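You operate a simulated robot arm through the tools that you are given. There is no shell and no other tool.

Carry out the task below with a simulated robot arm. There is one attempt and no reset: what you move stays moved.

TASK
Swap the shim under the bracket foot for one that closes the gap.
Fine: release the clamp, pull the old shim out, read the gap, use one shim only and clamp again.

It is judged by the outcome, as a careful person would: the job done as asked, and still so three seconds after it is handed in. It fails if anything else is knocked over, pushed out of place, dropped, spilled or broken.

THE ROBOT
A 6-joint arm with a two-finger gripper, fixed in place. Base frame: the origin is on the floor under the middle of its stand, x ahead of it, y to its left, z up; the work surface is at about z = 860. Readings come in mm, rad, newtons and seconds.
It reaches about 1572 mm from its shoulder. Its first joint turns from -2.897 to 2.897 rad. Payload 2.45 kg.
The TCP is the grasp point between the finger pads, 20 mm short of the fingertips. In the tool frame z runs along the fingers and y along their closing line. The gripper opens to 140 mm; its body begins 168 mm behind the TCP.
Orientation is that of the tool frame in the base frame, as a unit quaternion [x, y, z, w]. With the fingers straight down and closing along the base's y, the tool's x points along the base's -x, its y along +y and its z along -z.

THE INTERFACE
- The arm moves only by the tool arm_command. Its argument "commands" is a list of rows, each a list of 3 entries, a list of its own where there are three numbers: the shift along the tool's x, y, z in mm, then the turn, a rotation vector about the tool's x, y, z in rad, then the opening, from 0 (shut) to 1 (fully open). In form: [[[dx, dy, dz], [rx, ry, rz], claw], ...]. A call has 1 to 20 rows; each row shifts and turns the commanded pose from where the row before left it, along the tool's axes as they then stand. Each row takes 0.2 s and may step no farther than 50 mm and 0.15 rad from the row before; otherwise, or with a gripper value out of range, the whole call is refused. A pose out of reach is approached as far as the arm can. The call stops where the force on the tool passes 90 N (or 10 N more than at its start, if that is more) or the arm is blocked; 0.2 s more then pass. Each finger travels about 45 mm/s and halts on what it meets, pressing with about 28 N; the grip force reading is that of the motor and also rises with nothing between the fingers. The clock runs only during rows and for 0.2 s after the last one: add rows that do not move to give the fingers time. The reply holds the time, the measured pose of the TCP, the force on the tool along the base axes, the opening and the grip force, in the units named above and with some noise, with the torque about the TCP (base axes, N m) and any sound that the robot's microphone picked up.
- Cameras (640 x 400 px; columns grow to the right, rows downward): "scene" is fixed at [402.6, -649.7, 1648.4]; the picture's right is [0.66, -0.75, 0.00], its down [-0.49, -0.43, -0.76] and it looks along [0.57, 0.50, -0.65] (base axes); focal length 351 px, centre (320, 200). "wrist" rides on the gripper at [78, 11, -209] in the tool frame; the picture's right is [-0.14, 0.99, 0.00], its down [-0.92, -0.13, -0.37] and it looks along [-0.37, -0.05, 0.93] (tool axes); focal length 280 px, centre (320, 200). There is no depth. A picture from a camera that has moved, and an enlarged one, comes with that camera's place and axes in the base frame and with its lens.
- snapshot(camera): a new picture of that camera. The clock stands still meanwhile.
- inspect(camera, box): a new picture of the part [left, top, right, bottom] of that camera's present view, enlarged. The clock stands still meanwhile.
- job_done(): hands the job in; it is judged then, once.

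Nothing tells you positions but the pictures and the camera data. Unless the task says otherwise, let go and move clear before handing in.

The tools are called after "Request:" by a JSON object that holds its "fn" and its "kwargs". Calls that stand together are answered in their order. arm_command: Moves the arm, as the interface text tells. Its arguments: {"type":"object","properties":{"commands":{"type":"array","items":{"type":"array"}}},"required":["commands"]} The other tools are called the same way: snapshot (camera) takes a picture; inspect (camera, box) takes an enlarged picture of a part of a camera's view; job_done () hands the job in.

At the start:

```text
clock: 0.0
ee_pos: [813.7, -73.6, 1264.4]
tool_rot: [0.0, 1.0, 0.0, 0.0]
contact_force: [0.0, -0.2, -0.3]
torque: [-0.02, -0.01, 0.0]
gripper_width: 140.1
grasp_force: 0.1
```

scene: 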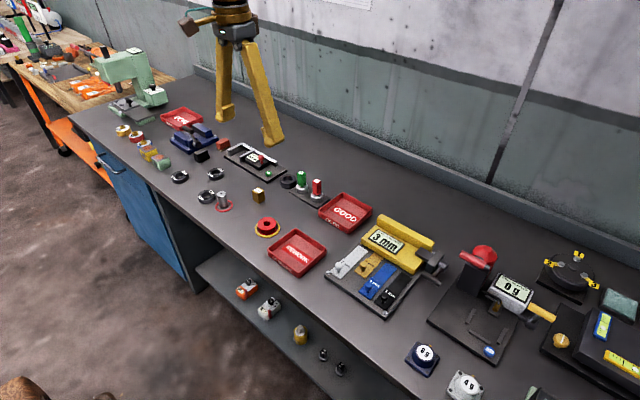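
wrist: 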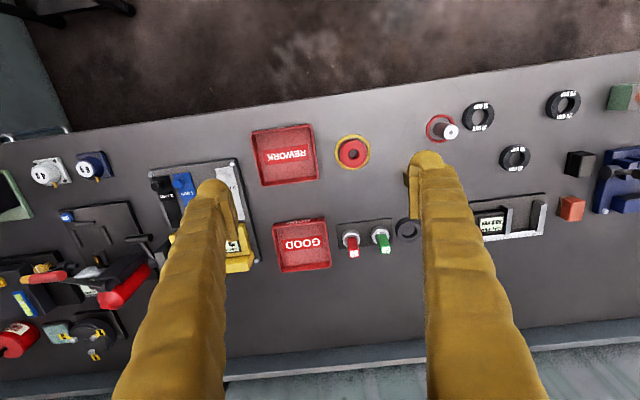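

I see a bench with many fixtures. The yellow block reading "3 mm", with coloured strips next to it, looks like the bracket and shim station, so I'll zoom in there first.

Request:
{"fn": "inspect", "kwargs": {"camera": "scene", "box": [310, 200, 470, 330]}}

Request:
{"fn": "inspect", "kwargs": {"camera": "scene", "box": [420, 230, 640, 400]}}

Request:
{"fn": "inspect", "kwargs": {"camera": "wrist", "box": [120, 130, 280, 300]}}

```text
3.08 times, centred on (390, 265) of scene
camera zoom: at [402.6, -649.7, 1648.4], right [0.66, -0.75, 0.0], down [-0.49, -0.43, -0.76], along [0.57, 0.5, -0.65], focal length 1080 px, centre (105, 0)
```

zoom: 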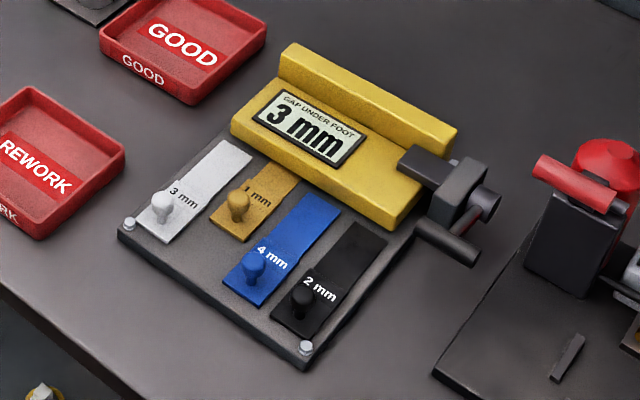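

```text
2.35 times, centred on (530, 315) of scene
camera zoom: at [402.6, -649.7, 1648.4], right [0.66, -0.75, 0.0], down [-0.49, -0.43, -0.76], along [0.57, 0.5, -0.65], focal length 826 px, centre (-174, -71)
```

zoom: 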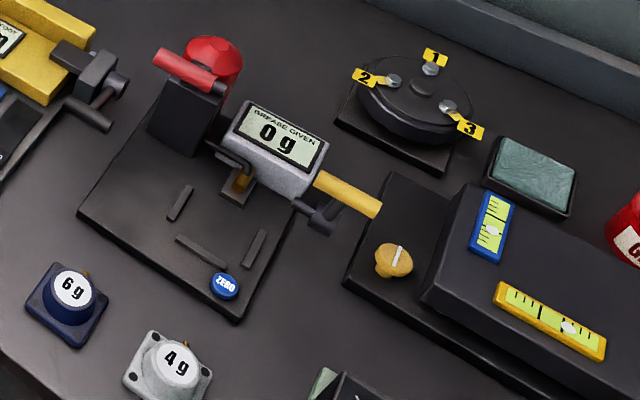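

```text
2.35 times, centred on (200, 215) of wrist
camera zoom: at [736.6, -64.0, 1473.7], right [0.14, 0.99, 0.0], down [0.92, -0.13, 0.37], along [0.37, -0.05, -0.93], focal length 660 px, centre (602, 165)
```

zoom: 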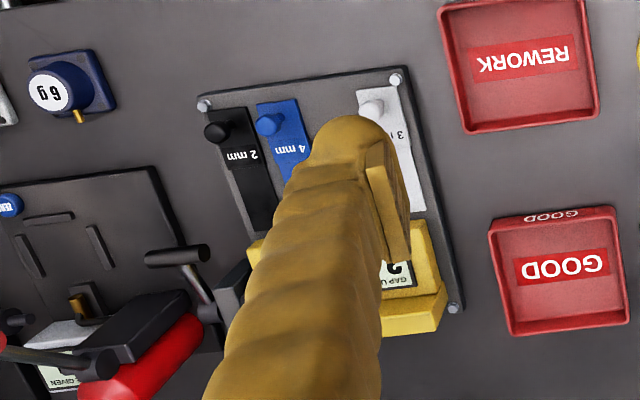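

The gap display reads 3 mm with the station as it stands. Four tagged shims are visible (3, 1, 4 and 2 mm), and the clamp with its T-handle is on the bracket's right. I'll move the arm above the station for a closer look before touching anything.

Request:
{"fn": "arm_command", "kwargs": {"commands": [[[-3, -40, 5], [0, 0, 0], 1], [[-3, -40, 5], [0, 0, 0], 1], [[-3, -40, 5], [0, 0, 0], 1], [[-3, -40, 5], [0, 0, 0], 1], [[-3, -40, 5], [0, 0, 0], 1], [[-3, -40, 5], [0, 0, 0], 1], [[-3, -40, 5], [0, 0, 0], 1], [[0, 0, 0], [0, 0, 0], 1]]}}

```text
clock: 1.8
ee_pos: [835.3, -355.2, 1229.5]
tool_rot: [0.0, 1.0, 0.0, -0.001]
contact_force: [-0.5, 0.3, -0.3]
torque: [-0.01, 0.03, 0.0]
gripper_width: 140.1
grasp_force: 0.1
```

The arm is now above the station, so I'll take close pictures from both cameras.

Request:
{"fn": "snapshot", "kwargs": {"camera": "wrist"}}

Request:
{"fn": "snapshot", "kwargs": {"camera": "scene"}}

```text
taken
camera wrist: at [757.3, -344.4, 1438.5], right [0.14, 0.99, 0.0], down [0.92, -0.13, 0.37], along [0.37, -0.05, -0.93], focal length 280 px, centre (320, 200)
```

wrist: 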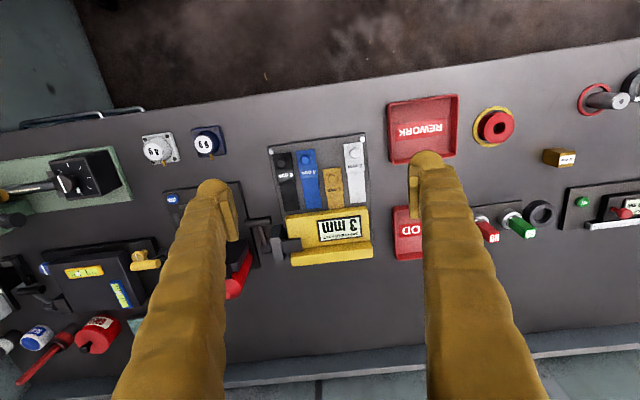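

```text
taken
```

scene: 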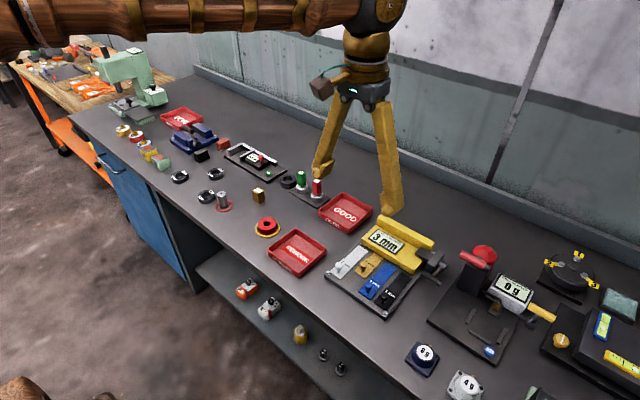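

Request:
{"fn": "inspect", "kwargs": {"camera": "wrist", "box": [230, 120, 400, 280]}}

Request:
{"fn": "inspect", "kwargs": {"camera": "scene", "box": [380, 220, 460, 290]}}

Request:
{"fn": "inspect", "kwargs": {"camera": "scene", "box": [320, 230, 410, 320]}}

```text
2.50 times, centred on (315, 200) of wrist
camera zoom: at [757.3, -344.4, 1438.5], right [0.14, 0.99, 0.0], down [0.92, -0.13, 0.37], along [0.37, -0.05, -0.93], focal length 701 px, centre (332, 200)
```

zoom: 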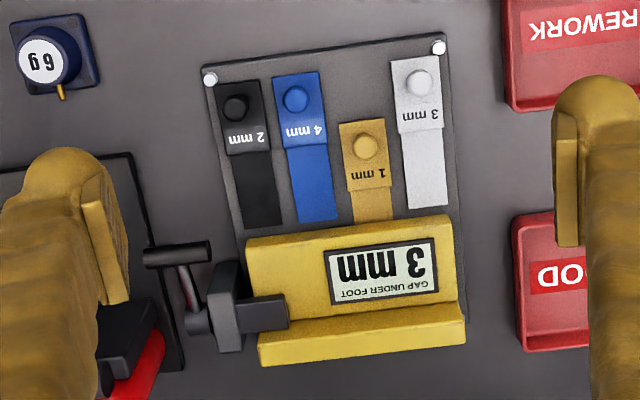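

```text
5.71 times, centred on (420, 255) of scene
camera zoom: at [402.6, -649.7, 1648.4], right [0.66, -0.75, 0.0], down [-0.49, -0.43, -0.76], along [0.57, 0.5, -0.65], focal length 2006 px, centre (-251, -114)
```

zoom: 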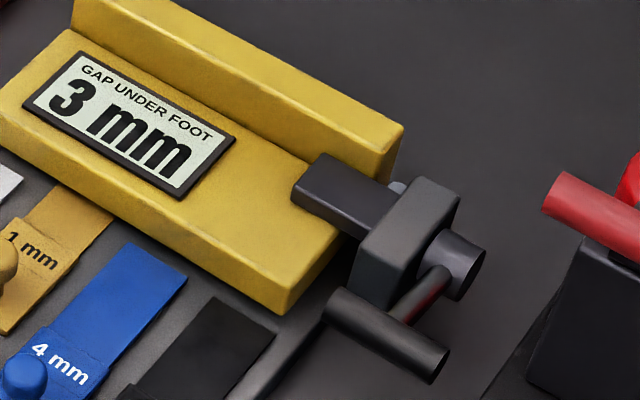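

```text
4.44 times, centred on (365, 275) of scene
camera zoom: at [402.6, -649.7, 1648.4], right [0.66, -0.75, 0.0], down [-0.49, -0.43, -0.76], along [0.57, 0.5, -0.65], focal length 1560 px, centre (120, -133)
```

zoom: 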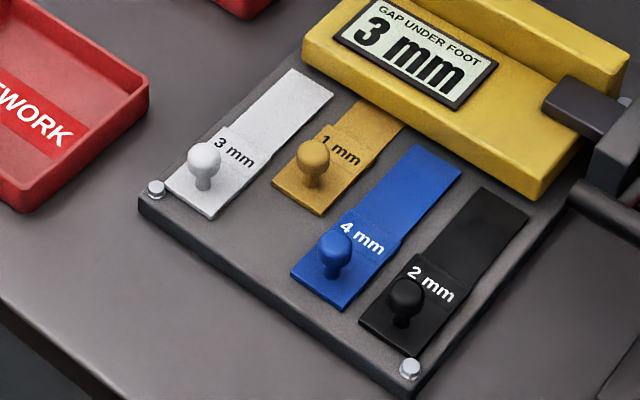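

The 1 mm brass shim is pushed under the foot; the other three are parked in front of it. The clamp appears to be a black finger resting on the foot, with a lever handle hinged at the right. I'll move closer to see how the lever works and where the knobs are.

Request:
{"fn": "arm_command", "kwargs": {"commands": [[[0, -17, 35], [0, 0, 0], 1], [[0, -17, 35], [0, 0, 0], 1], [[0, -17, 35], [0, 0, 0], 1], [[0, -14, 25], [0, 0, 0], 1], [[0, 0, 0], [0, 0, 0], 1]]}}

Request:
{"fn": "snapshot", "kwargs": {"camera": "wrist"}}

Request:
{"fn": "snapshot", "kwargs": {"camera": "scene"}}

```text
clock: 3.0
ee_pos: [834.8, -421.1, 1099.9]
tool_rot: [0.0, 1.0, 0.001, -0.001]
contact_force: [-1.2, 0.2, 0.4]
torque: [0.04, 0.03, -0.01]
gripper_width: 139.9
grasp_force: 0.1
```

```text
taken
camera wrist: at [756.7, -410.8, 1310.0], right [0.14, 0.99, 0.0], down [0.92, -0.13, 0.37], along [0.37, -0.05, -0.93], focal length 280 px, centre (320, 200)
```

wrist: 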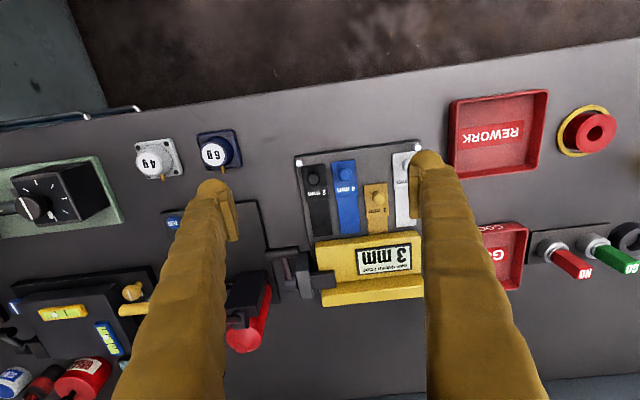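

```text
taken
```

scene: 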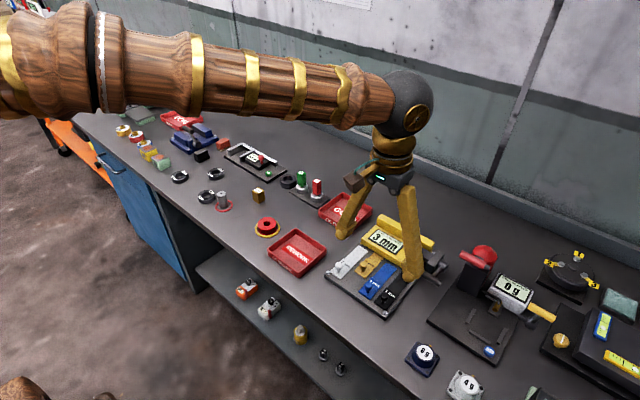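

Request:
{"fn": "inspect", "kwargs": {"camera": "wrist", "box": [230, 210, 400, 320]}}

Request:
{"fn": "inspect", "kwargs": {"camera": "wrist", "box": [285, 130, 425, 250]}}

Request:
{"fn": "inspect", "kwargs": {"camera": "scene", "box": [405, 235, 465, 285]}}

```text
3.64 times, centred on (315, 265) of wrist
camera zoom: at [756.7, -410.8, 1310.0], right [0.14, 0.99, 0.0], down [0.92, -0.13, 0.37], along [0.37, -0.05, -0.93], focal length 1020 px, centre (338, -36)
```

zoom: 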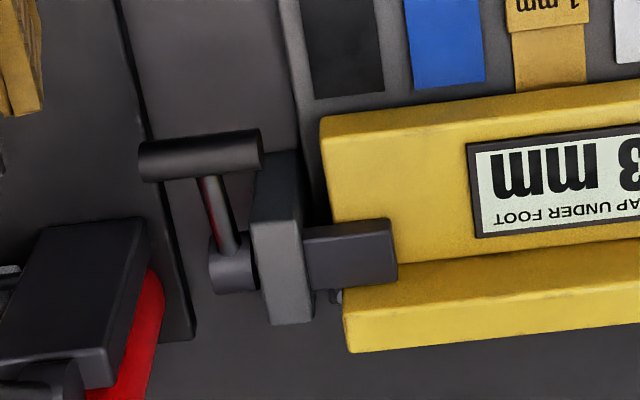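

```text
3.33 times, centred on (355, 190) of wrist
camera zoom: at [756.7, -410.8, 1310.0], right [0.14, 0.99, 0.0], down [0.92, -0.13, 0.37], along [0.37, -0.05, -0.93], focal length 935 px, centre (203, 233)
```

zoom: 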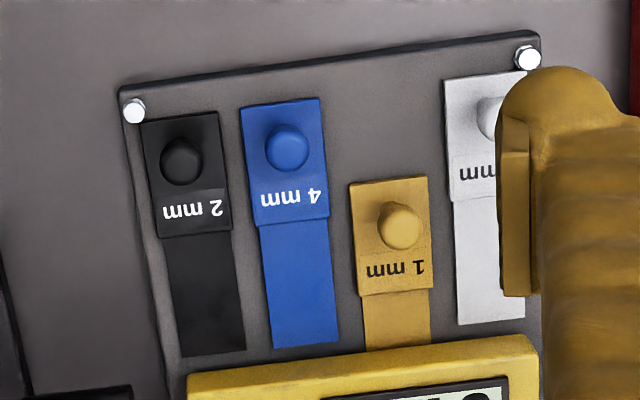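

```text
8.00 times, centred on (435, 260) of scene
camera zoom: at [402.6, -649.7, 1648.4], right [0.66, -0.75, 0.0], down [-0.49, -0.43, -0.76], along [0.57, 0.5, -0.65], focal length 2809 px, centre (-600, -280)
```

zoom: 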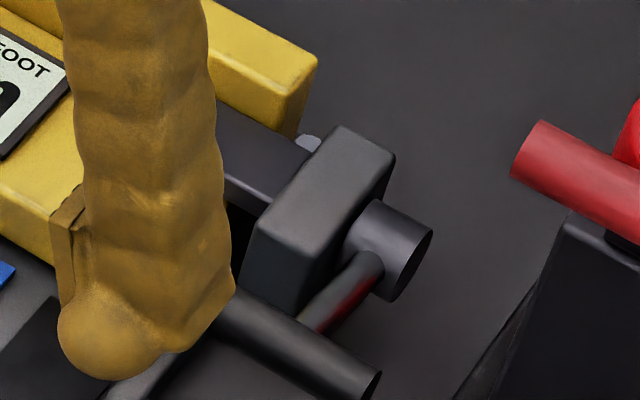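

The clamp handle is a T-bar at about [988, -503, 931] on a lever that hinges near [1063, -505, 907]. I'll raise the gripper and turn it 90° for another view of the clamp and what's around it. That is also the orientation for gripping across the bar.

Request:
{"fn": "arm_command", "kwargs": {"commands": [[[-20, -10, -20], [0, 0, 0], 1], [[-20, -10, -20], [0, 0, 0], 1], [[-20, -10, -20], [0, 0, 0], 1], [[-20, -10, -20], [0, 0, 0], 1], [[-20, -10, 0], [0, 0, 0], 1], [[-20, -10, 0], [0, 0, 0], 1], [[0, 0, 0], [0, 0, -0.143], 1], [[0, 0, 0], [0, 0, -0.143], 1], [[0, 0, 0], [0, 0, -0.143], 1], [[0, 0, 0], [0, 0, -0.143], 1], [[0, 0, 0], [0, 0, -0.143], 1], [[0, 0, 0], [0, 0, -0.143], 1], [[0, 0, 0], [0, 0, -0.143], 1], [[0, 0, 0], [0, 0, -0.143], 1], [[0, 0, 0], [0, 0, -0.143], 1], [[0, 0, 0], [0, 0, -0.143], 1], [[0, 0, 0], [0, 0, -0.1408], 1], [[0, 0, 0], [0, 0, 0], 1]]}}

Request:
{"fn": "snapshot", "kwargs": {"camera": "wrist"}}

Request:
{"fn": "snapshot", "kwargs": {"camera": "scene"}}

```text
clock: 6.8
ee_pos: [953.9, -478.4, 1178.7]
tool_rot: [0.708, -0.706, 0.0, 0.0]
contact_force: [-0.3, -1.2, -0.4]
torque: [-0.02, -0.01, -0.02]
gripper_width: 140.1
grasp_force: 0.0
```

```text
taken
camera wrist: at [945.2, -558.0, 1388.3], right [-0.99, 0.14, 0.0], down [0.13, 0.92, 0.37], along [0.05, 0.36, -0.93], focal length 280 px, centre (320, 200)
```

wrist: 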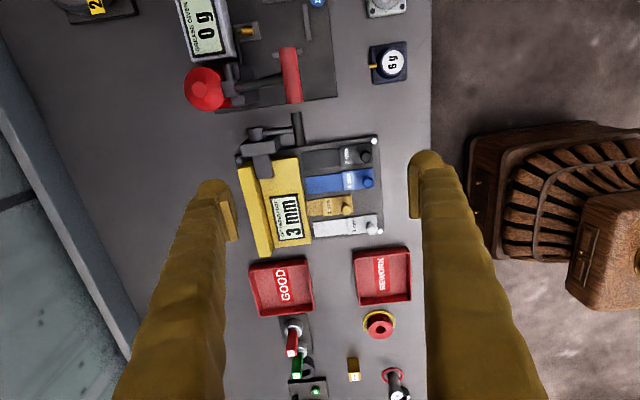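

```text
taken
```

scene: 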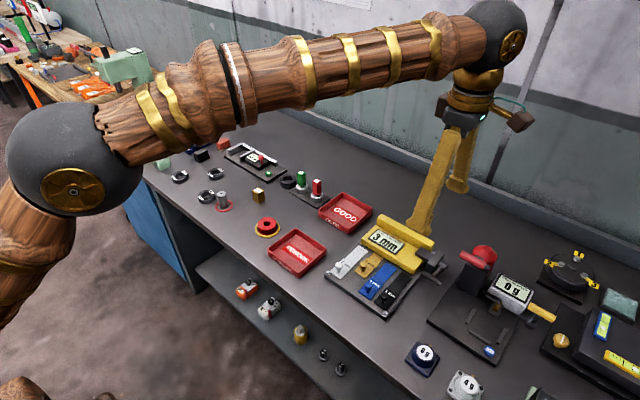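

Request:
{"fn": "inspect", "kwargs": {"camera": "wrist", "box": [175, 60, 345, 180]}}

Request:
{"fn": "inspect", "kwargs": {"camera": "wrist", "box": [230, 120, 400, 260]}}

```text
3.33 times, centred on (260, 120) of wrist
camera zoom: at [945.2, -558.0, 1388.3], right [-0.99, 0.14, 0.0], down [0.13, 0.92, 0.37], along [0.05, 0.36, -0.93], focal length 935 px, centre (520, 467)
```

zoom: 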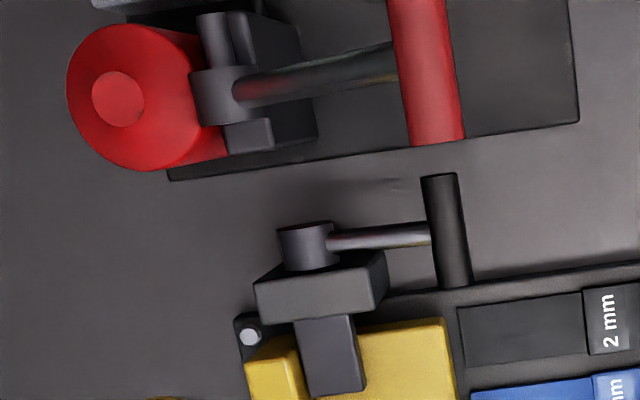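

```text
2.86 times, centred on (315, 190) of wrist
camera zoom: at [945.2, -558.0, 1388.3], right [-0.99, 0.14, 0.0], down [0.13, 0.92, 0.37], along [0.05, 0.36, -0.93], focal length 801 px, centre (334, 229)
```

zoom: 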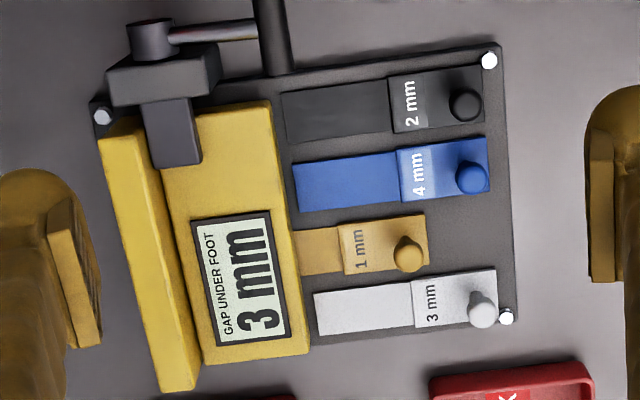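

The brass 1 mm shim is under the foot, and the T-bar runs from y = -527 to -477 at about x = 987, z = 930. The neighbouring station's red handle stands near y < -547 at z ≈ 1066, so I'll stay on the +y side of the lever rod. I'll narrow the gripper and come down above the bar in stages.

Request:
{"fn": "arm_command", "kwargs": {"commands": [[[1, -6, 20], [0, 0, 0], 0.3], [[1, -6, 20], [0, 0, 0], 0.3], [[1, -6, 20], [0, 0, 0], 0.3], [[1, -6, 20], [0, 0, 0], 0.3], [[1, -6, 20], [0, 0, 0], 0.3], [[0, -3, 20], [0, 0, 0], 0.3], [[0, 0, 20], [0, 0, 0], 0.3], [[0, 0, 20], [0, 0, 0], 0.3], [[0, 0, 0], [0, 0, 0], 0.3]]}}

Request:
{"fn": "snapshot", "kwargs": {"camera": "wrist"}}

Request:
{"fn": "snapshot", "kwargs": {"camera": "scene"}}

```text
clock: 8.8
ee_pos: [988.7, -482.5, 1017.9]
tool_rot: [-0.707, 0.707, 0.0, 0.0]
contact_force: [0.6, 0.1, 0.6]
torque: [-0.02, -0.03, -0.01]
gripper_width: 42.1
grasp_force: 0.1
```

```text
taken
camera wrist: at [978.3, -561.6, 1227.0], right [-0.99, 0.14, 0.0], down [0.13, 0.92, 0.37], along [0.05, 0.36, -0.93], focal length 280 px, centre (320, 200)
```

wrist: 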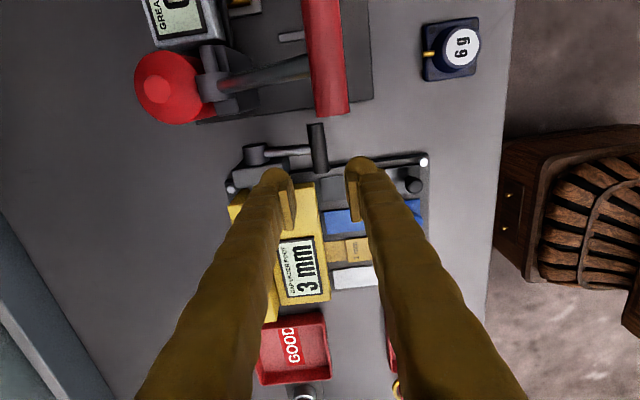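

```text
taken
```

scene: 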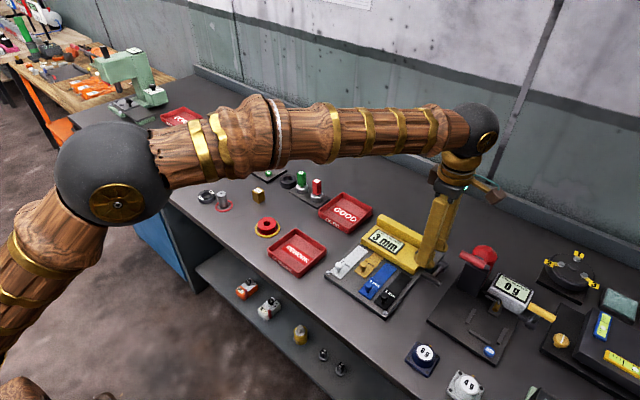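

Request:
{"fn": "inspect", "kwargs": {"camera": "wrist", "box": [220, 100, 440, 240]}}

Request:
{"fn": "inspect", "kwargs": {"camera": "scene", "box": [390, 200, 500, 300]}}

```text
2.86 times, centred on (330, 170) of wrist
camera zoom: at [978.3, -561.6, 1227.0], right [-0.99, 0.14, 0.0], down [0.13, 0.92, 0.37], along [0.05, 0.36, -0.93], focal length 801 px, centre (291, 286)
```

zoom: 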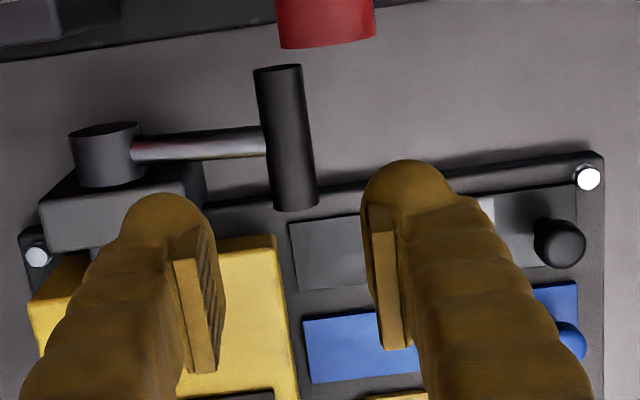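

```text
4.00 times, centred on (445, 250) of scene
camera zoom: at [402.6, -649.7, 1648.4], right [0.66, -0.75, 0.0], down [-0.49, -0.43, -0.76], along [0.57, 0.5, -0.65], focal length 1404 px, centre (-180, 0)
```

zoom: 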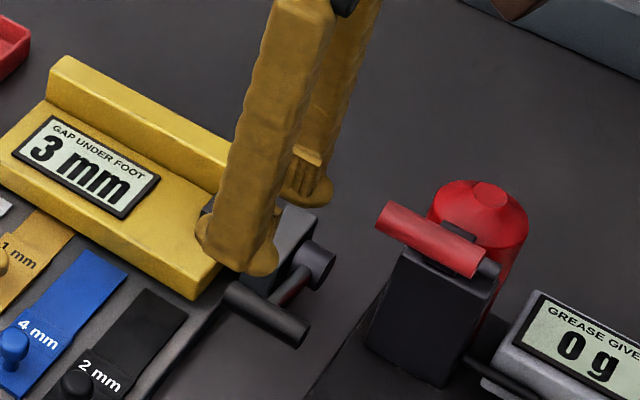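

From this angle a straight-down grip would put the rear finger against the clamp post. I'll tilt the gripper about 45° so the fingers reach forward and down, one under the T-bar and one over it, with enough room around both.

Request:
{"fn": "arm_command", "kwargs": {"commands": [[[0, 22, 0], [0, 0, 0], 0.25], [[0, 22, 0], [0, 0, 0], 0.25], [[0, 0, 0], [0.131, 0, 0], 0.25], [[0, 0, 0], [0.131, 0, 0], 0.25], [[0, 0, 0], [0.131, 0, 0], 0.25], [[0, 0, 0], [0.131, 0, 0], 0.25], [[0, 0, 0], [0.131, 0, 0], 0.25], [[0, 0, 0], [0.131, 0, 0], 0.25], [[0, 0, 0], [0, 0, 0], 0.25]]}}

Request:
{"fn": "snapshot", "kwargs": {"camera": "wrist"}}

Request:
{"fn": "snapshot", "kwargs": {"camera": "scene"}}

```text
clock: 10.8
ee_pos: [944.7, -484.8, 1019.6]
tool_rot: [-0.652, 0.654, -0.271, 0.27]
contact_force: [-0.2, -0.2, -1.0]
torque: [-0.02, 0.0, 0.0]
gripper_width: 35.1
grasp_force: 0.0
```

```text
taken
camera wrist: at [789.7, -563.5, 1159.7], right [-0.7, 0.14, -0.7], down [-0.17, 0.92, 0.35], along [0.69, 0.36, -0.62], focal length 280 px, centre (320, 200)
```

wrist: 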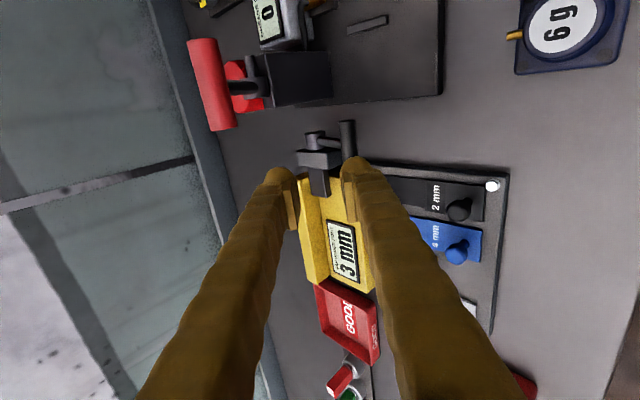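

```text
taken
```

scene: 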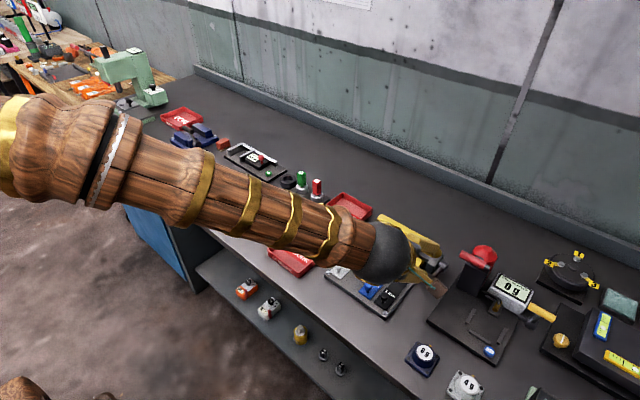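

Request:
{"fn": "inspect", "kwargs": {"camera": "wrist", "box": [240, 90, 420, 220]}}

Request:
{"fn": "inspect", "kwargs": {"camera": "scene", "box": [370, 200, 500, 310]}}

```text
3.08 times, centred on (330, 155) of wrist
camera zoom: at [789.7, -563.5, 1159.7], right [-0.7, 0.14, -0.7], down [-0.17, 0.92, 0.35], along [0.69, 0.36, -0.62], focal length 863 px, centre (289, 338)
```

zoom: 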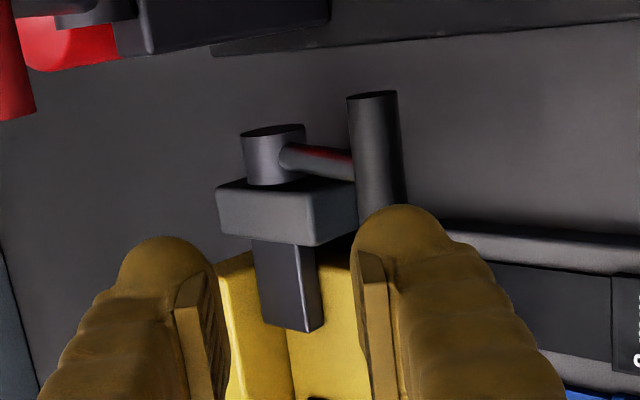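

```text
3.64 times, centred on (435, 255) of scene
camera zoom: at [402.6, -649.7, 1648.4], right [0.66, -0.75, 0.0], down [-0.49, -0.43, -0.76], along [0.57, 0.5, -0.65], focal length 1277 px, centre (-98, 0)
```

zoom: 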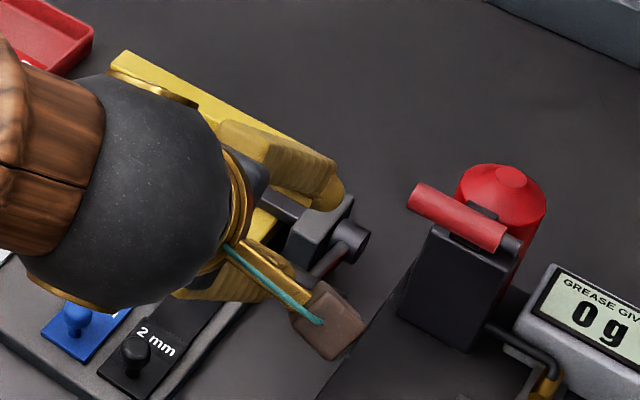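

The T-bar checks out at about [988, -509, 929] in this view. I'll line up with it and go most of the way in along the tilted approach.

Request:
{"fn": "arm_command", "kwargs": {"commands": [[[-1, 16, 0], [0, 0, 0], 0.25], [[-1, 16.5, 0], [0, 0, 0], 0.25], [[0, 0, 18], [0, 0, 0], 0.25], [[0, 0, 18], [0, 0, 0], 0.25], [[0, 0, 18], [0, 0, 0], 0.25], [[0, 0, 0], [0, 0, 0], 0.25]]}}

Request:
{"fn": "inspect", "kwargs": {"camera": "wrist", "box": [240, 90, 420, 220]}}

Request:
{"fn": "inspect", "kwargs": {"camera": "scene", "box": [370, 200, 500, 310]}}

```text
clock: 12.2
ee_pos: [980.1, -484.6, 983.2]
tool_rot: [-0.654, 0.655, -0.268, 0.267]
contact_force: [0.4, 0.3, 0.8]
torque: [0.02, 0.03, -0.01]
gripper_width: 35.0
grasp_force: 0.0
out of reach, approached as far as the arm can: row 1, 2, 3, 5
```

```text
3.08 times, centred on (330, 155) of wrist
camera zoom: at [826.1, -564.0, 1125.1], right [-0.71, 0.14, -0.69], down [-0.16, 0.92, 0.35], along [0.69, 0.36, -0.63], focal length 863 px, centre (289, 338)
```

zoom: 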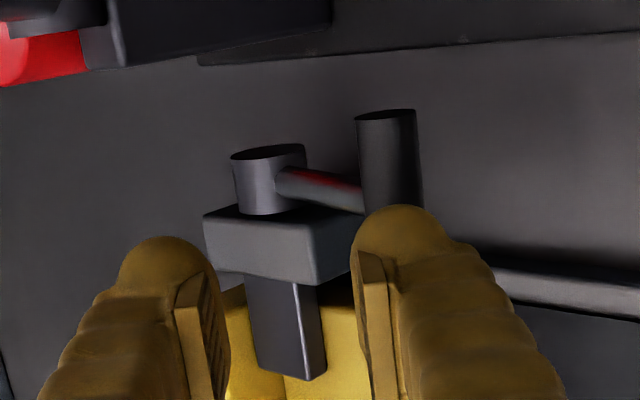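

```text
3.64 times, centred on (435, 255) of scene
camera zoom: at [402.6, -649.7, 1648.4], right [0.66, -0.75, 0.0], down [-0.49, -0.43, -0.76], along [0.57, 0.5, -0.65], focal length 1277 px, centre (-98, 0)
```

zoom: 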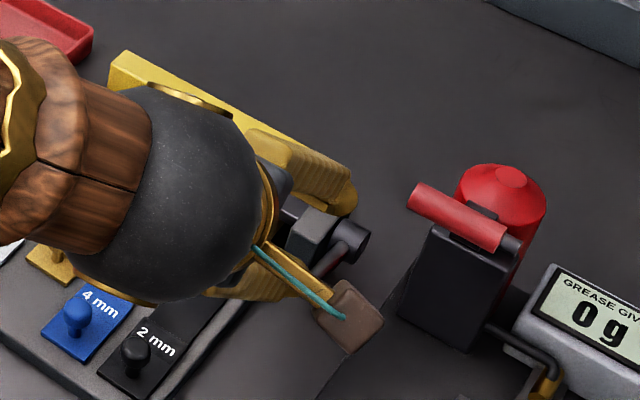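

The 45° tilt is at the edge of the arm's reach here. I'll ease it to about 30° and line up again; that should still clear the post.

Request:
{"fn": "arm_command", "kwargs": {"commands": [[[0, 0, 0], [-0.131, 0, 0], 0.25], [[0, 0, 0], [-0.131, 0, 0], 0.25], [[-1.3, 9.5, 0], [0, 0, 0], 0.25], [[-1.3, 9.5, 0], [0, 0, 0], 0.25], [[0, 0, 0], [0, 0, 0], 0.25]]}}

Request:
{"fn": "inspect", "kwargs": {"camera": "wrist", "box": [240, 90, 420, 220]}}

```text
clock: 13.4
ee_pos: [962.6, -481.1, 974.2]
tool_rot: [-0.682, 0.684, -0.184, 0.183]
contact_force: [-0.2, -0.2, 0.4]
torque: [0.01, 0.01, 0.02]
gripper_width: 35.0
grasp_force: 0.1
```

```text
3.08 times, centred on (330, 155) of wrist
camera zoom: at [849.0, -560.0, 1149.9], right [-0.86, 0.14, -0.5], down [-0.07, 0.92, 0.38], along [0.51, 0.36, -0.78], focal length 863 px, centre (289, 338)
```

zoom: 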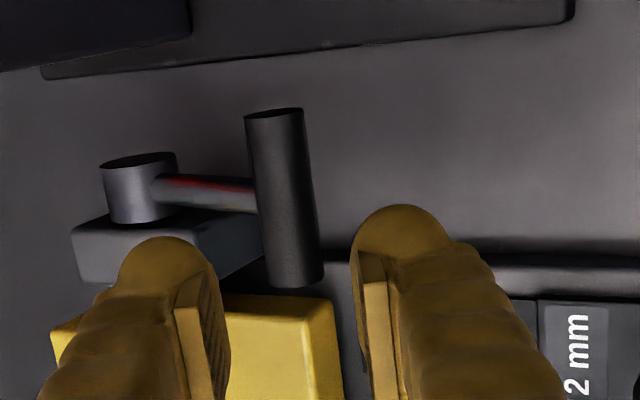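

The bar now sits centred between the fingers. I'll advance along the fingers in small steps.

Request:
{"fn": "arm_command", "kwargs": {"commands": [[[0, 0, 11], [0, 0, 0], 0.25], [[0, 0, 11], [0, 0, 0], 0.25], [[0, 0, 8], [0, 0, 0], 0.25], [[0, 0, 0], [0, 0, 0], 0.25]]}}

Request:
{"fn": "inspect", "kwargs": {"camera": "wrist", "box": [240, 90, 420, 220]}}

Request:
{"fn": "inspect", "kwargs": {"camera": "scene", "box": [370, 200, 500, 310]}}

```text
clock: 14.4
ee_pos: [976.4, -481.4, 948.6]
tool_rot: [0.683, -0.683, 0.183, -0.184]
contact_force: [-0.2, -0.1, -0.5]
torque: [0.01, 0.01, -0.01]
gripper_width: 34.9
grasp_force: 0.0
```

```text
3.08 times, centred on (330, 155) of wrist
camera zoom: at [863.4, -560.5, 1124.0], right [-0.86, 0.14, -0.5], down [-0.07, 0.92, 0.38], along [0.51, 0.36, -0.78], focal length 863 px, centre (289, 338)
```

zoom: 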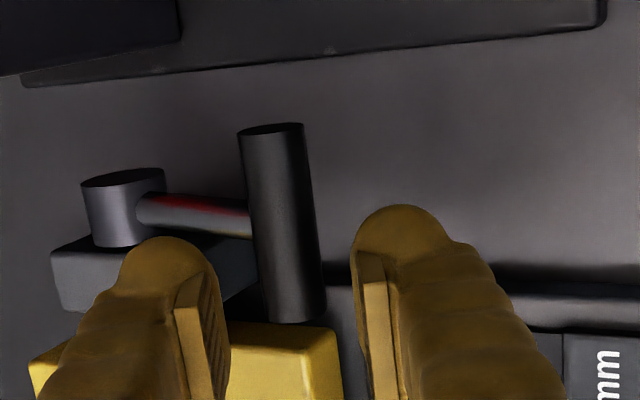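

```text
3.64 times, centred on (435, 255) of scene
camera zoom: at [402.6, -649.7, 1648.4], right [0.66, -0.75, 0.0], down [-0.49, -0.43, -0.76], along [0.57, 0.5, -0.65], focal length 1277 px, centre (-98, 0)
```

zoom: 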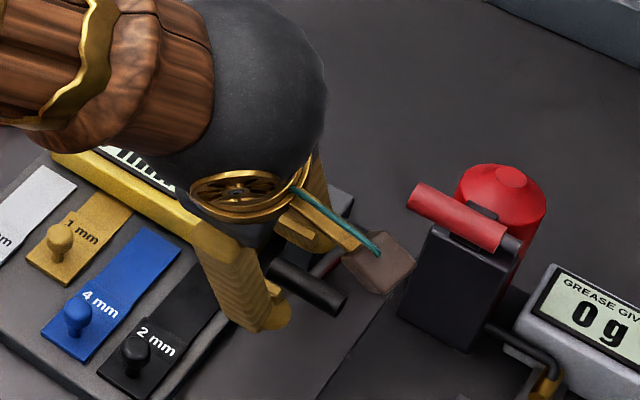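

Request:
{"fn": "arm_command", "kwargs": {"commands": [[[0, 0, 9], [0, 0, 0], 0.25], [[0, 0, 9], [0, 0, 0], 0.25], [[0, 0, 0], [0, 0, 0], 0.25]]}}

Request:
{"fn": "inspect", "kwargs": {"camera": "wrist", "box": [240, 90, 420, 220]}}

```text
clock: 15.2
ee_pos: [986.5, -480.5, 934.0]
tool_rot: [0.683, -0.683, 0.183, -0.183]
contact_force: [-1.1, -0.6, 0.1]
torque: [-0.03, 0.02, -0.01]
gripper_width: 35.1
grasp_force: 0.0
```

```text
3.08 times, centred on (330, 155) of wrist
camera zoom: at [872.8, -560.0, 1108.9], right [-0.86, 0.14, -0.5], down [-0.07, 0.92, 0.38], along [0.51, 0.36, -0.78], focal length 863 px, centre (289, 338)
```

zoom: 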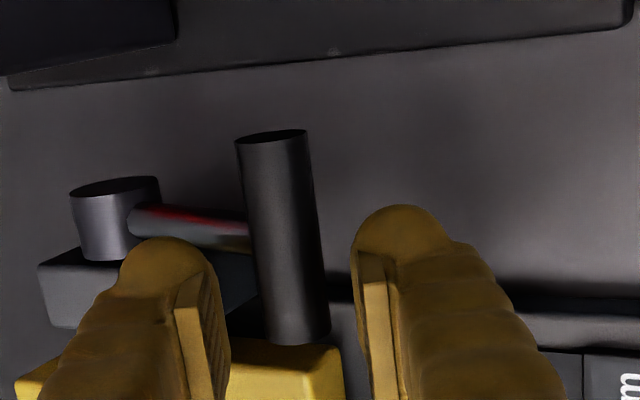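

The bar is between the pads with no contact so far. I'll shift 2 mm away from the rod and close on it.

Request:
{"fn": "arm_command", "kwargs": {"commands": [[[-2, 0, 0], [0, 0, 0], 0.25], [[0, 0, 0], [0, 0, 0], 0.1], [[0, 0, 0], [0, 0, 0], 0.0], [[0, 0, 0], [0, 0, 0], 0.0], [[0, 0, 0], [0, 0, 0], 0.0]]}}

Request:
{"fn": "inspect", "kwargs": {"camera": "wrist", "box": [240, 90, 420, 220]}}

```text
clock: 16.4
ee_pos: [987.6, -477.3, 932.7]
tool_rot: [0.683, -0.683, 0.183, -0.183]
contact_force: [-10.1, 13.1, 3.6]
torque: [-0.09, -0.04, 0.39]
gripper_width: 14.8
grasp_force: 40.8
```

```text
3.08 times, centred on (330, 155) of wrist
camera zoom: at [873.1, -557.1, 1108.4], right [-0.86, 0.14, -0.5], down [-0.07, 0.92, 0.38], along [0.51, 0.37, -0.78], focal length 863 px, centre (289, 338)
```

zoom: 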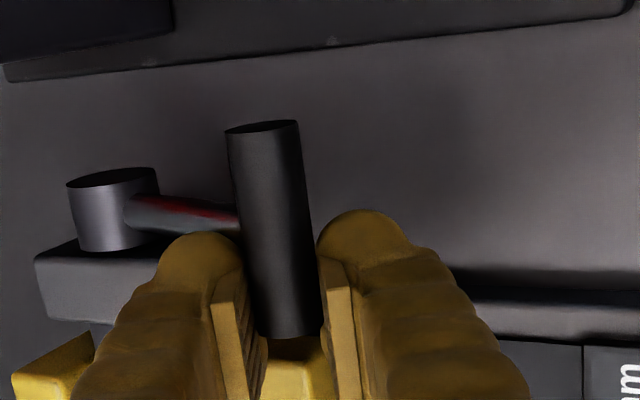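

I have a firm grip on the bar at 14.8 mm width. I'll lift the lever a few degrees along its arc and watch the force.

Request:
{"fn": "arm_command", "kwargs": {"commands": [[[0, -4, -3.2], [0, 0, 0], 0.0], [[0, -4, -3.2], [0, 0, 0], 0.0], [[0, 0, 0], [0, 0, 0], 0.0]]}}

Request:
{"fn": "inspect", "kwargs": {"camera": "wrist", "box": [240, 90, 420, 220]}}

```text
clock: 17.2
ee_pos: [991.1, -477.9, 941.9]
tool_rot: [-0.682, 0.683, -0.184, 0.184]
contact_force: [27.9, 0.9, -16.6]
torque: [0.01, 0.1, 0.1]
gripper_width: 13.7
grasp_force: 39.9
```

```text
3.08 times, centred on (330, 155) of wrist
camera zoom: at [877.9, -556.9, 1118.3], right [-0.86, 0.14, -0.5], down [-0.07, 0.92, 0.38], along [0.51, 0.36, -0.78], focal length 863 px, centre (289, 338)
```

zoom: 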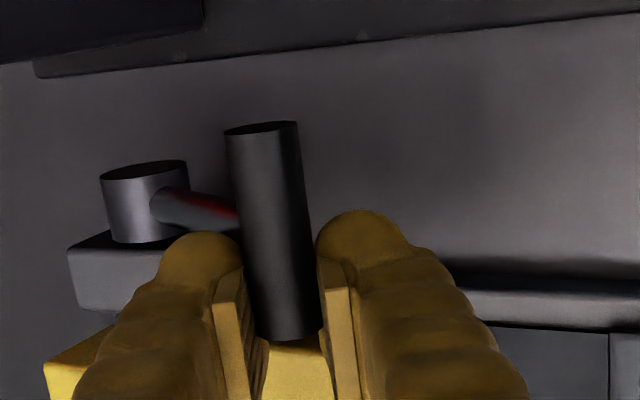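

The lever is rotating up with the bar. The sideways load shows the real arc leans further toward the hub than I assumed, so I'll correct for that and keep going.

Request:
{"fn": "arm_command", "kwargs": {"commands": [[[0, -6.8, -1.8], [0, 0, 0], 0.0], [[0, -6.8, -1.9], [0, 0, 0], 0.0], [[0, 0, 0], [0, 0, 0], 0.0]]}}

```text
clock: 18.0
ee_pos: [999.9, -477.4, 953.2]
tool_rot: [-0.683, 0.683, -0.184, 0.184]
contact_force: [-13.9, 18.9, 9.1]
torque: [0.19, 0.07, 0.06]
gripper_width: 13.2
grasp_force: 40.5
```

Request:
{"fn": "arm_command", "kwargs": {"commands": [[[-0.5, -7.3, -2.2], [0, 0, 0], 0.0], [[-0.5, -7.3, -2.2], [0, 0, 0], 0.0], [[0, 0, 0], [0, 0, 0], 0.0]]}}

Request:
{"fn": "inspect", "kwargs": {"camera": "wrist", "box": [240, 90, 420, 220]}}

Request:
{"fn": "inspect", "kwargs": {"camera": "scene", "box": [370, 200, 500, 310]}}

```text
clock: 18.8
ee_pos: [1009.9, -479.6, 962.9]
tool_rot: [0.683, -0.683, 0.183, -0.183]
contact_force: [-1.7, 9.7, -2.5]
torque: [0.08, 0.06, 0.0]
gripper_width: 13.2
grasp_force: 40.3
```

```text
3.08 times, centred on (330, 155) of wrist
camera zoom: at [896.8, -558.2, 1138.9], right [-0.86, 0.14, -0.5], down [-0.07, 0.92, 0.38], along [0.51, 0.36, -0.78], focal length 863 px, centre (289, 338)
```

zoom: 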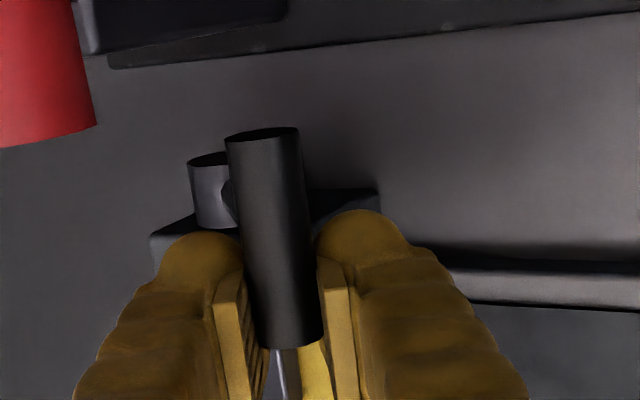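

```text
3.64 times, centred on (435, 255) of scene
camera zoom: at [402.6, -649.7, 1648.4], right [0.66, -0.75, 0.0], down [-0.49, -0.43, -0.76], along [0.57, 0.5, -0.65], focal length 1277 px, centre (-98, 0)
```

zoom: 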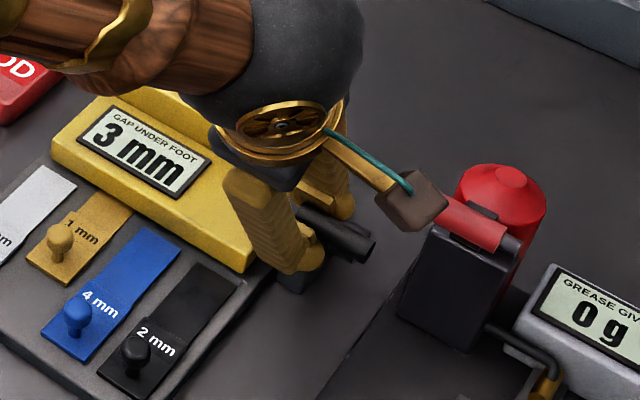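

Request:
{"fn": "arm_command", "kwargs": {"commands": [[[-0.3, -7.8, -0.5], [0, 0, 0], 0.0], [[-0.3, -7.8, -0.4], [0, 0, 0], 0.0], [[0, 0, 0], [0, 0, 0], 0.0]]}}

```text
clock: 19.6
ee_pos: [1023.7, -478.3, 973.9]
tool_rot: [0.683, -0.683, 0.184, -0.183]
contact_force: [-0.2, -10.2, -3.4]
torque: [-0.19, 0.07, -0.07]
gripper_width: 13.2
grasp_force: 39.5
```

Request:
{"fn": "arm_command", "kwargs": {"commands": [[[0, -7.7, 1.2], [0, 0, 0], 0.0], [[0, -7.7, 1.2], [0, 0, 0], 0.0], [[0, 0, 0], [0, 0, 0], 0.0]]}}

Request:
{"fn": "inspect", "kwargs": {"camera": "scene", "box": [370, 200, 500, 310]}}

Request:
{"fn": "inspect", "kwargs": {"camera": "wrist", "box": [240, 90, 420, 220]}}

```text
clock: 20.4
ee_pos: [1038.2, -478.8, 978.2]
tool_rot: [-0.682, 0.684, -0.184, 0.183]
contact_force: [-2.6, -20.5, 2.9]
torque: [0.1, 0.08, 0.1]
gripper_width: 13.1
grasp_force: 39.8
```

```text
3.64 times, centred on (435, 255) of scene
camera zoom: at [402.6, -649.7, 1648.4], right [0.66, -0.75, 0.0], down [-0.49, -0.43, -0.76], along [0.57, 0.5, -0.65], focal length 1277 px, centre (-98, 0)
```

zoom: 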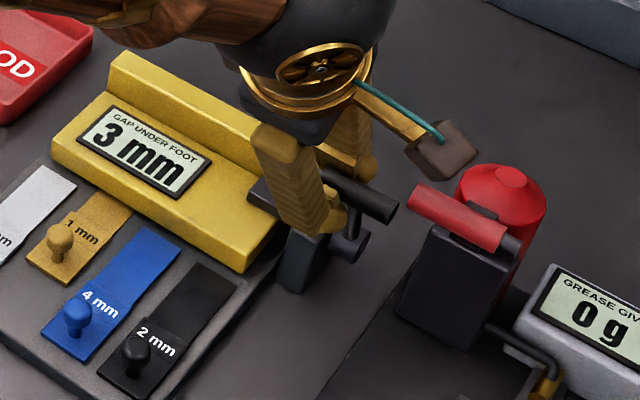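

```text
3.08 times, centred on (330, 155) of wrist
camera zoom: at [924.2, -557.6, 1153.5], right [-0.86, 0.14, -0.5], down [-0.07, 0.92, 0.38], along [0.51, 0.36, -0.78], focal length 863 px, centre (289, 338)
```

zoom: 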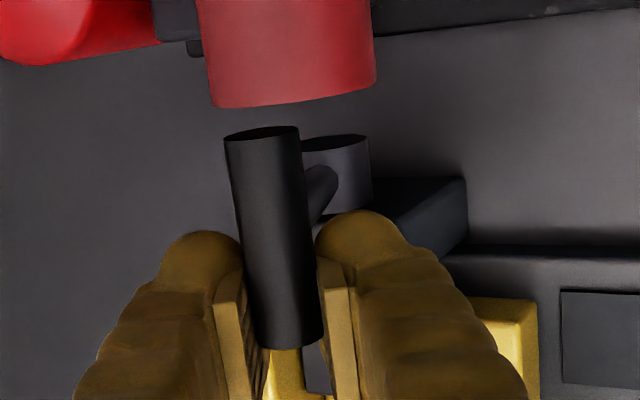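

Request:
{"fn": "arm_command", "kwargs": {"commands": [[[0.6, -7.3, 2.8], [0, 0, 0], 0.0], [[0.6, -7.3, 2.8], [0, 0, 0], 0.0], [[0, 0, 0], [0, 0, 0], 0.0]]}}

Request:
{"fn": "inspect", "kwargs": {"camera": "scene", "box": [370, 200, 500, 310]}}

```text
clock: 21.0
ee_pos: [1044.7, -478.5, 972.2]
tool_rot: [-0.684, 0.685, -0.175, 0.18]
contact_force: [-14.8, 3.8, 2.7]
torque: [0.09, -0.04, 0.01]
gripper_width: 12.8
grasp_force: 39.6
stopped in row 2: the force on the tool passed its limit at 99 N (the readings are from after the stop); the commanded pose is now the measured one
```

```text
3.64 times, centred on (435, 255) of scene
camera zoom: at [402.6, -649.7, 1648.4], right [0.66, -0.75, 0.0], down [-0.49, -0.43, -0.76], along [0.57, 0.5, -0.65], focal length 1277 px, centre (-98, 0)
```

zoom: 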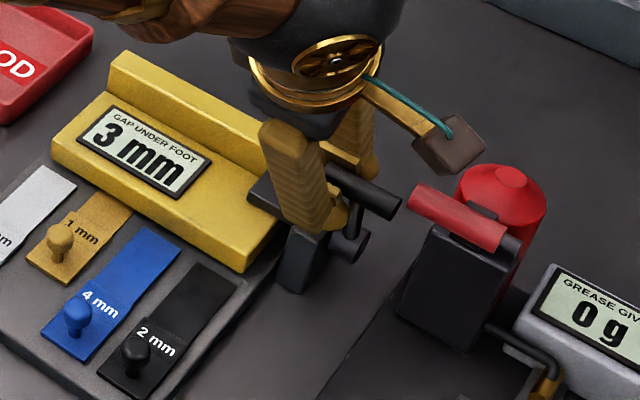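

The lever reached a firm stop at about 80°, nearly upright. I'll open the fingers and back out along the approach direction, then check that the lever stays up.

Request:
{"fn": "arm_command", "kwargs": {"commands": [[[0, 0, 0], [0, 0, 0], 0.1], [[0, 0, 0], [0, 0, 0], 0.2], [[0, 0, 0], [0, 0, 0], 0.25], [[0, 0, -12], [0, 0, 0], 0.25], [[0, 0, -20], [0, 0, 0], 0.25], [[0, 0, -30], [0, 0, 0], 0.25], [[0, 0, -30], [0, 0, 0], 0.25], [[0, 0, 0], [0, 0, 0], 0.25]]}}

Request:
{"fn": "snapshot", "kwargs": {"camera": "wrist"}}

Request:
{"fn": "inspect", "kwargs": {"camera": "scene", "box": [370, 200, 500, 310]}}

```text
clock: 22.8
ee_pos: [999.9, -478.0, 1052.4]
tool_rot: [-0.684, 0.685, -0.176, 0.181]
contact_force: [0.1, 0.0, 0.7]
torque: [0.0, 0.01, -0.01]
gripper_width: 35.0
grasp_force: 0.1
```

```text
taken
camera wrist: at [889.0, -557.9, 1229.2], right [-0.86, 0.14, -0.48], down [-0.07, 0.92, 0.39], along [0.5, 0.37, -0.78], focal length 280 px, centre (320, 200)
```

wrist: 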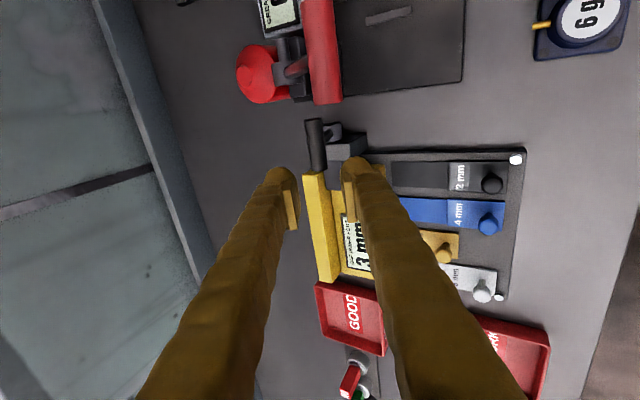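

```text
3.64 times, centred on (435, 255) of scene
camera zoom: at [402.6, -649.7, 1648.4], right [0.66, -0.75, 0.0], down [-0.49, -0.43, -0.76], along [0.57, 0.5, -0.65], focal length 1277 px, centre (-98, 0)
```

zoom: 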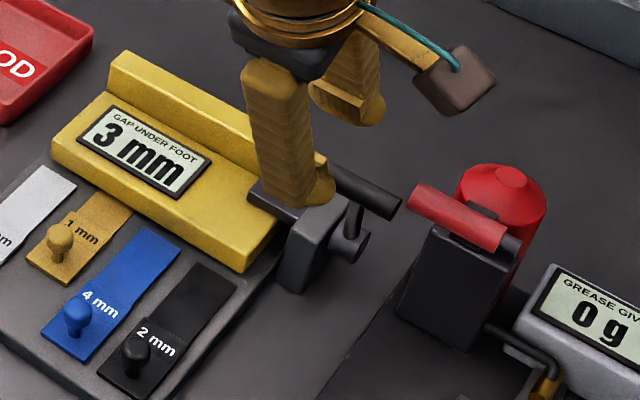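

Request:
{"fn": "inspect", "kwargs": {"camera": "scene", "box": [380, 220, 460, 290]}}

Request:
{"fn": "inspect", "kwargs": {"camera": "wrist", "box": [280, 90, 400, 190]}}

```text
5.71 times, centred on (420, 255) of scene
camera zoom: at [402.6, -649.7, 1648.4], right [0.66, -0.75, 0.0], down [-0.49, -0.43, -0.76], along [0.57, 0.5, -0.65], focal length 2006 px, centre (-251, -114)
```

zoom: 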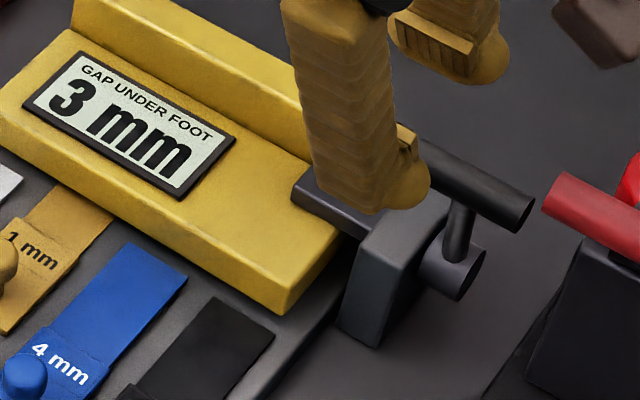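

```text
4.00 times, centred on (340, 140) of wrist
camera zoom: at [889.0, -557.9, 1229.2], right [-0.86, 0.14, -0.48], down [-0.07, 0.92, 0.39], along [0.5, 0.37, -0.78], focal length 1122 px, centre (240, 440)
```

zoom: 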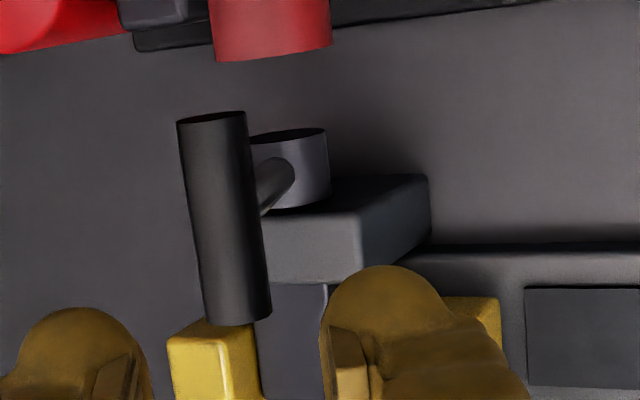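

The lever stays up on its own. Next I'll straighten the gripper and move above the brass (1 mm) shim's knob to measure it.

Request:
{"fn": "arm_command", "kwargs": {"commands": [[[0, 0, -10], [-0.128, 0, 0], 0.3], [[0, 0, 0], [-0.128, 0, 0], 0.3], [[0, 0, 0], [-0.128, 0, 0], 0.3], [[0, 0, 0], [-0.126, 0, 0], 0.3], [[-28, 15, 0], [0, 0, 0], 0.3], [[-28, 15, 0], [0, 0, 0], 0.3], [[-28, 15, 0], [0, 0, 0], 0.3], [[-28, 15, 0], [0, 0, 0], 0.3], [[-25, 14, 20], [0, 0, 0], 0.3], [[0, 0, 0], [0, 0, 0], 0.3]]}}

Request:
{"fn": "snapshot", "kwargs": {"camera": "wrist"}}

Request:
{"fn": "snapshot", "kwargs": {"camera": "scene"}}

```text
clock: 25.0
ee_pos: [921.3, -339.2, 1043.2]
tool_rot: [0.707, -0.707, -0.003, -0.002]
contact_force: [0.6, 0.1, -0.1]
torque: [-0.04, 0.01, 0.02]
gripper_width: 41.7
grasp_force: 0.0
```

```text
taken
camera wrist: at [912.0, -420.1, 1251.1], right [-0.99, 0.14, 0.0], down [0.13, 0.92, 0.37], along [0.05, 0.37, -0.93], focal length 280 px, centre (320, 200)
```

wrist: 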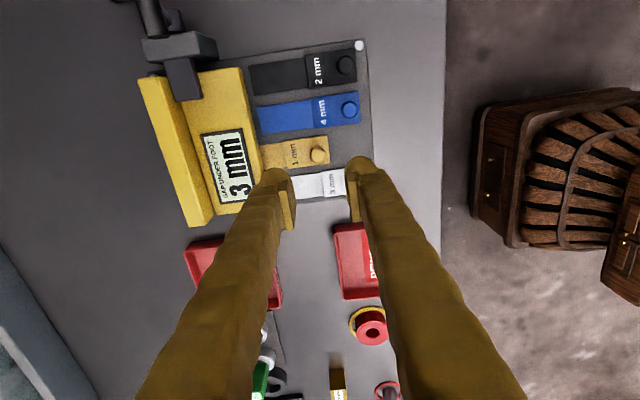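

```text
taken
```

scene: 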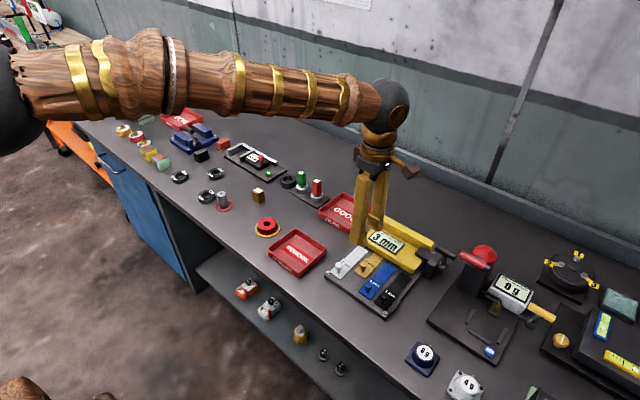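

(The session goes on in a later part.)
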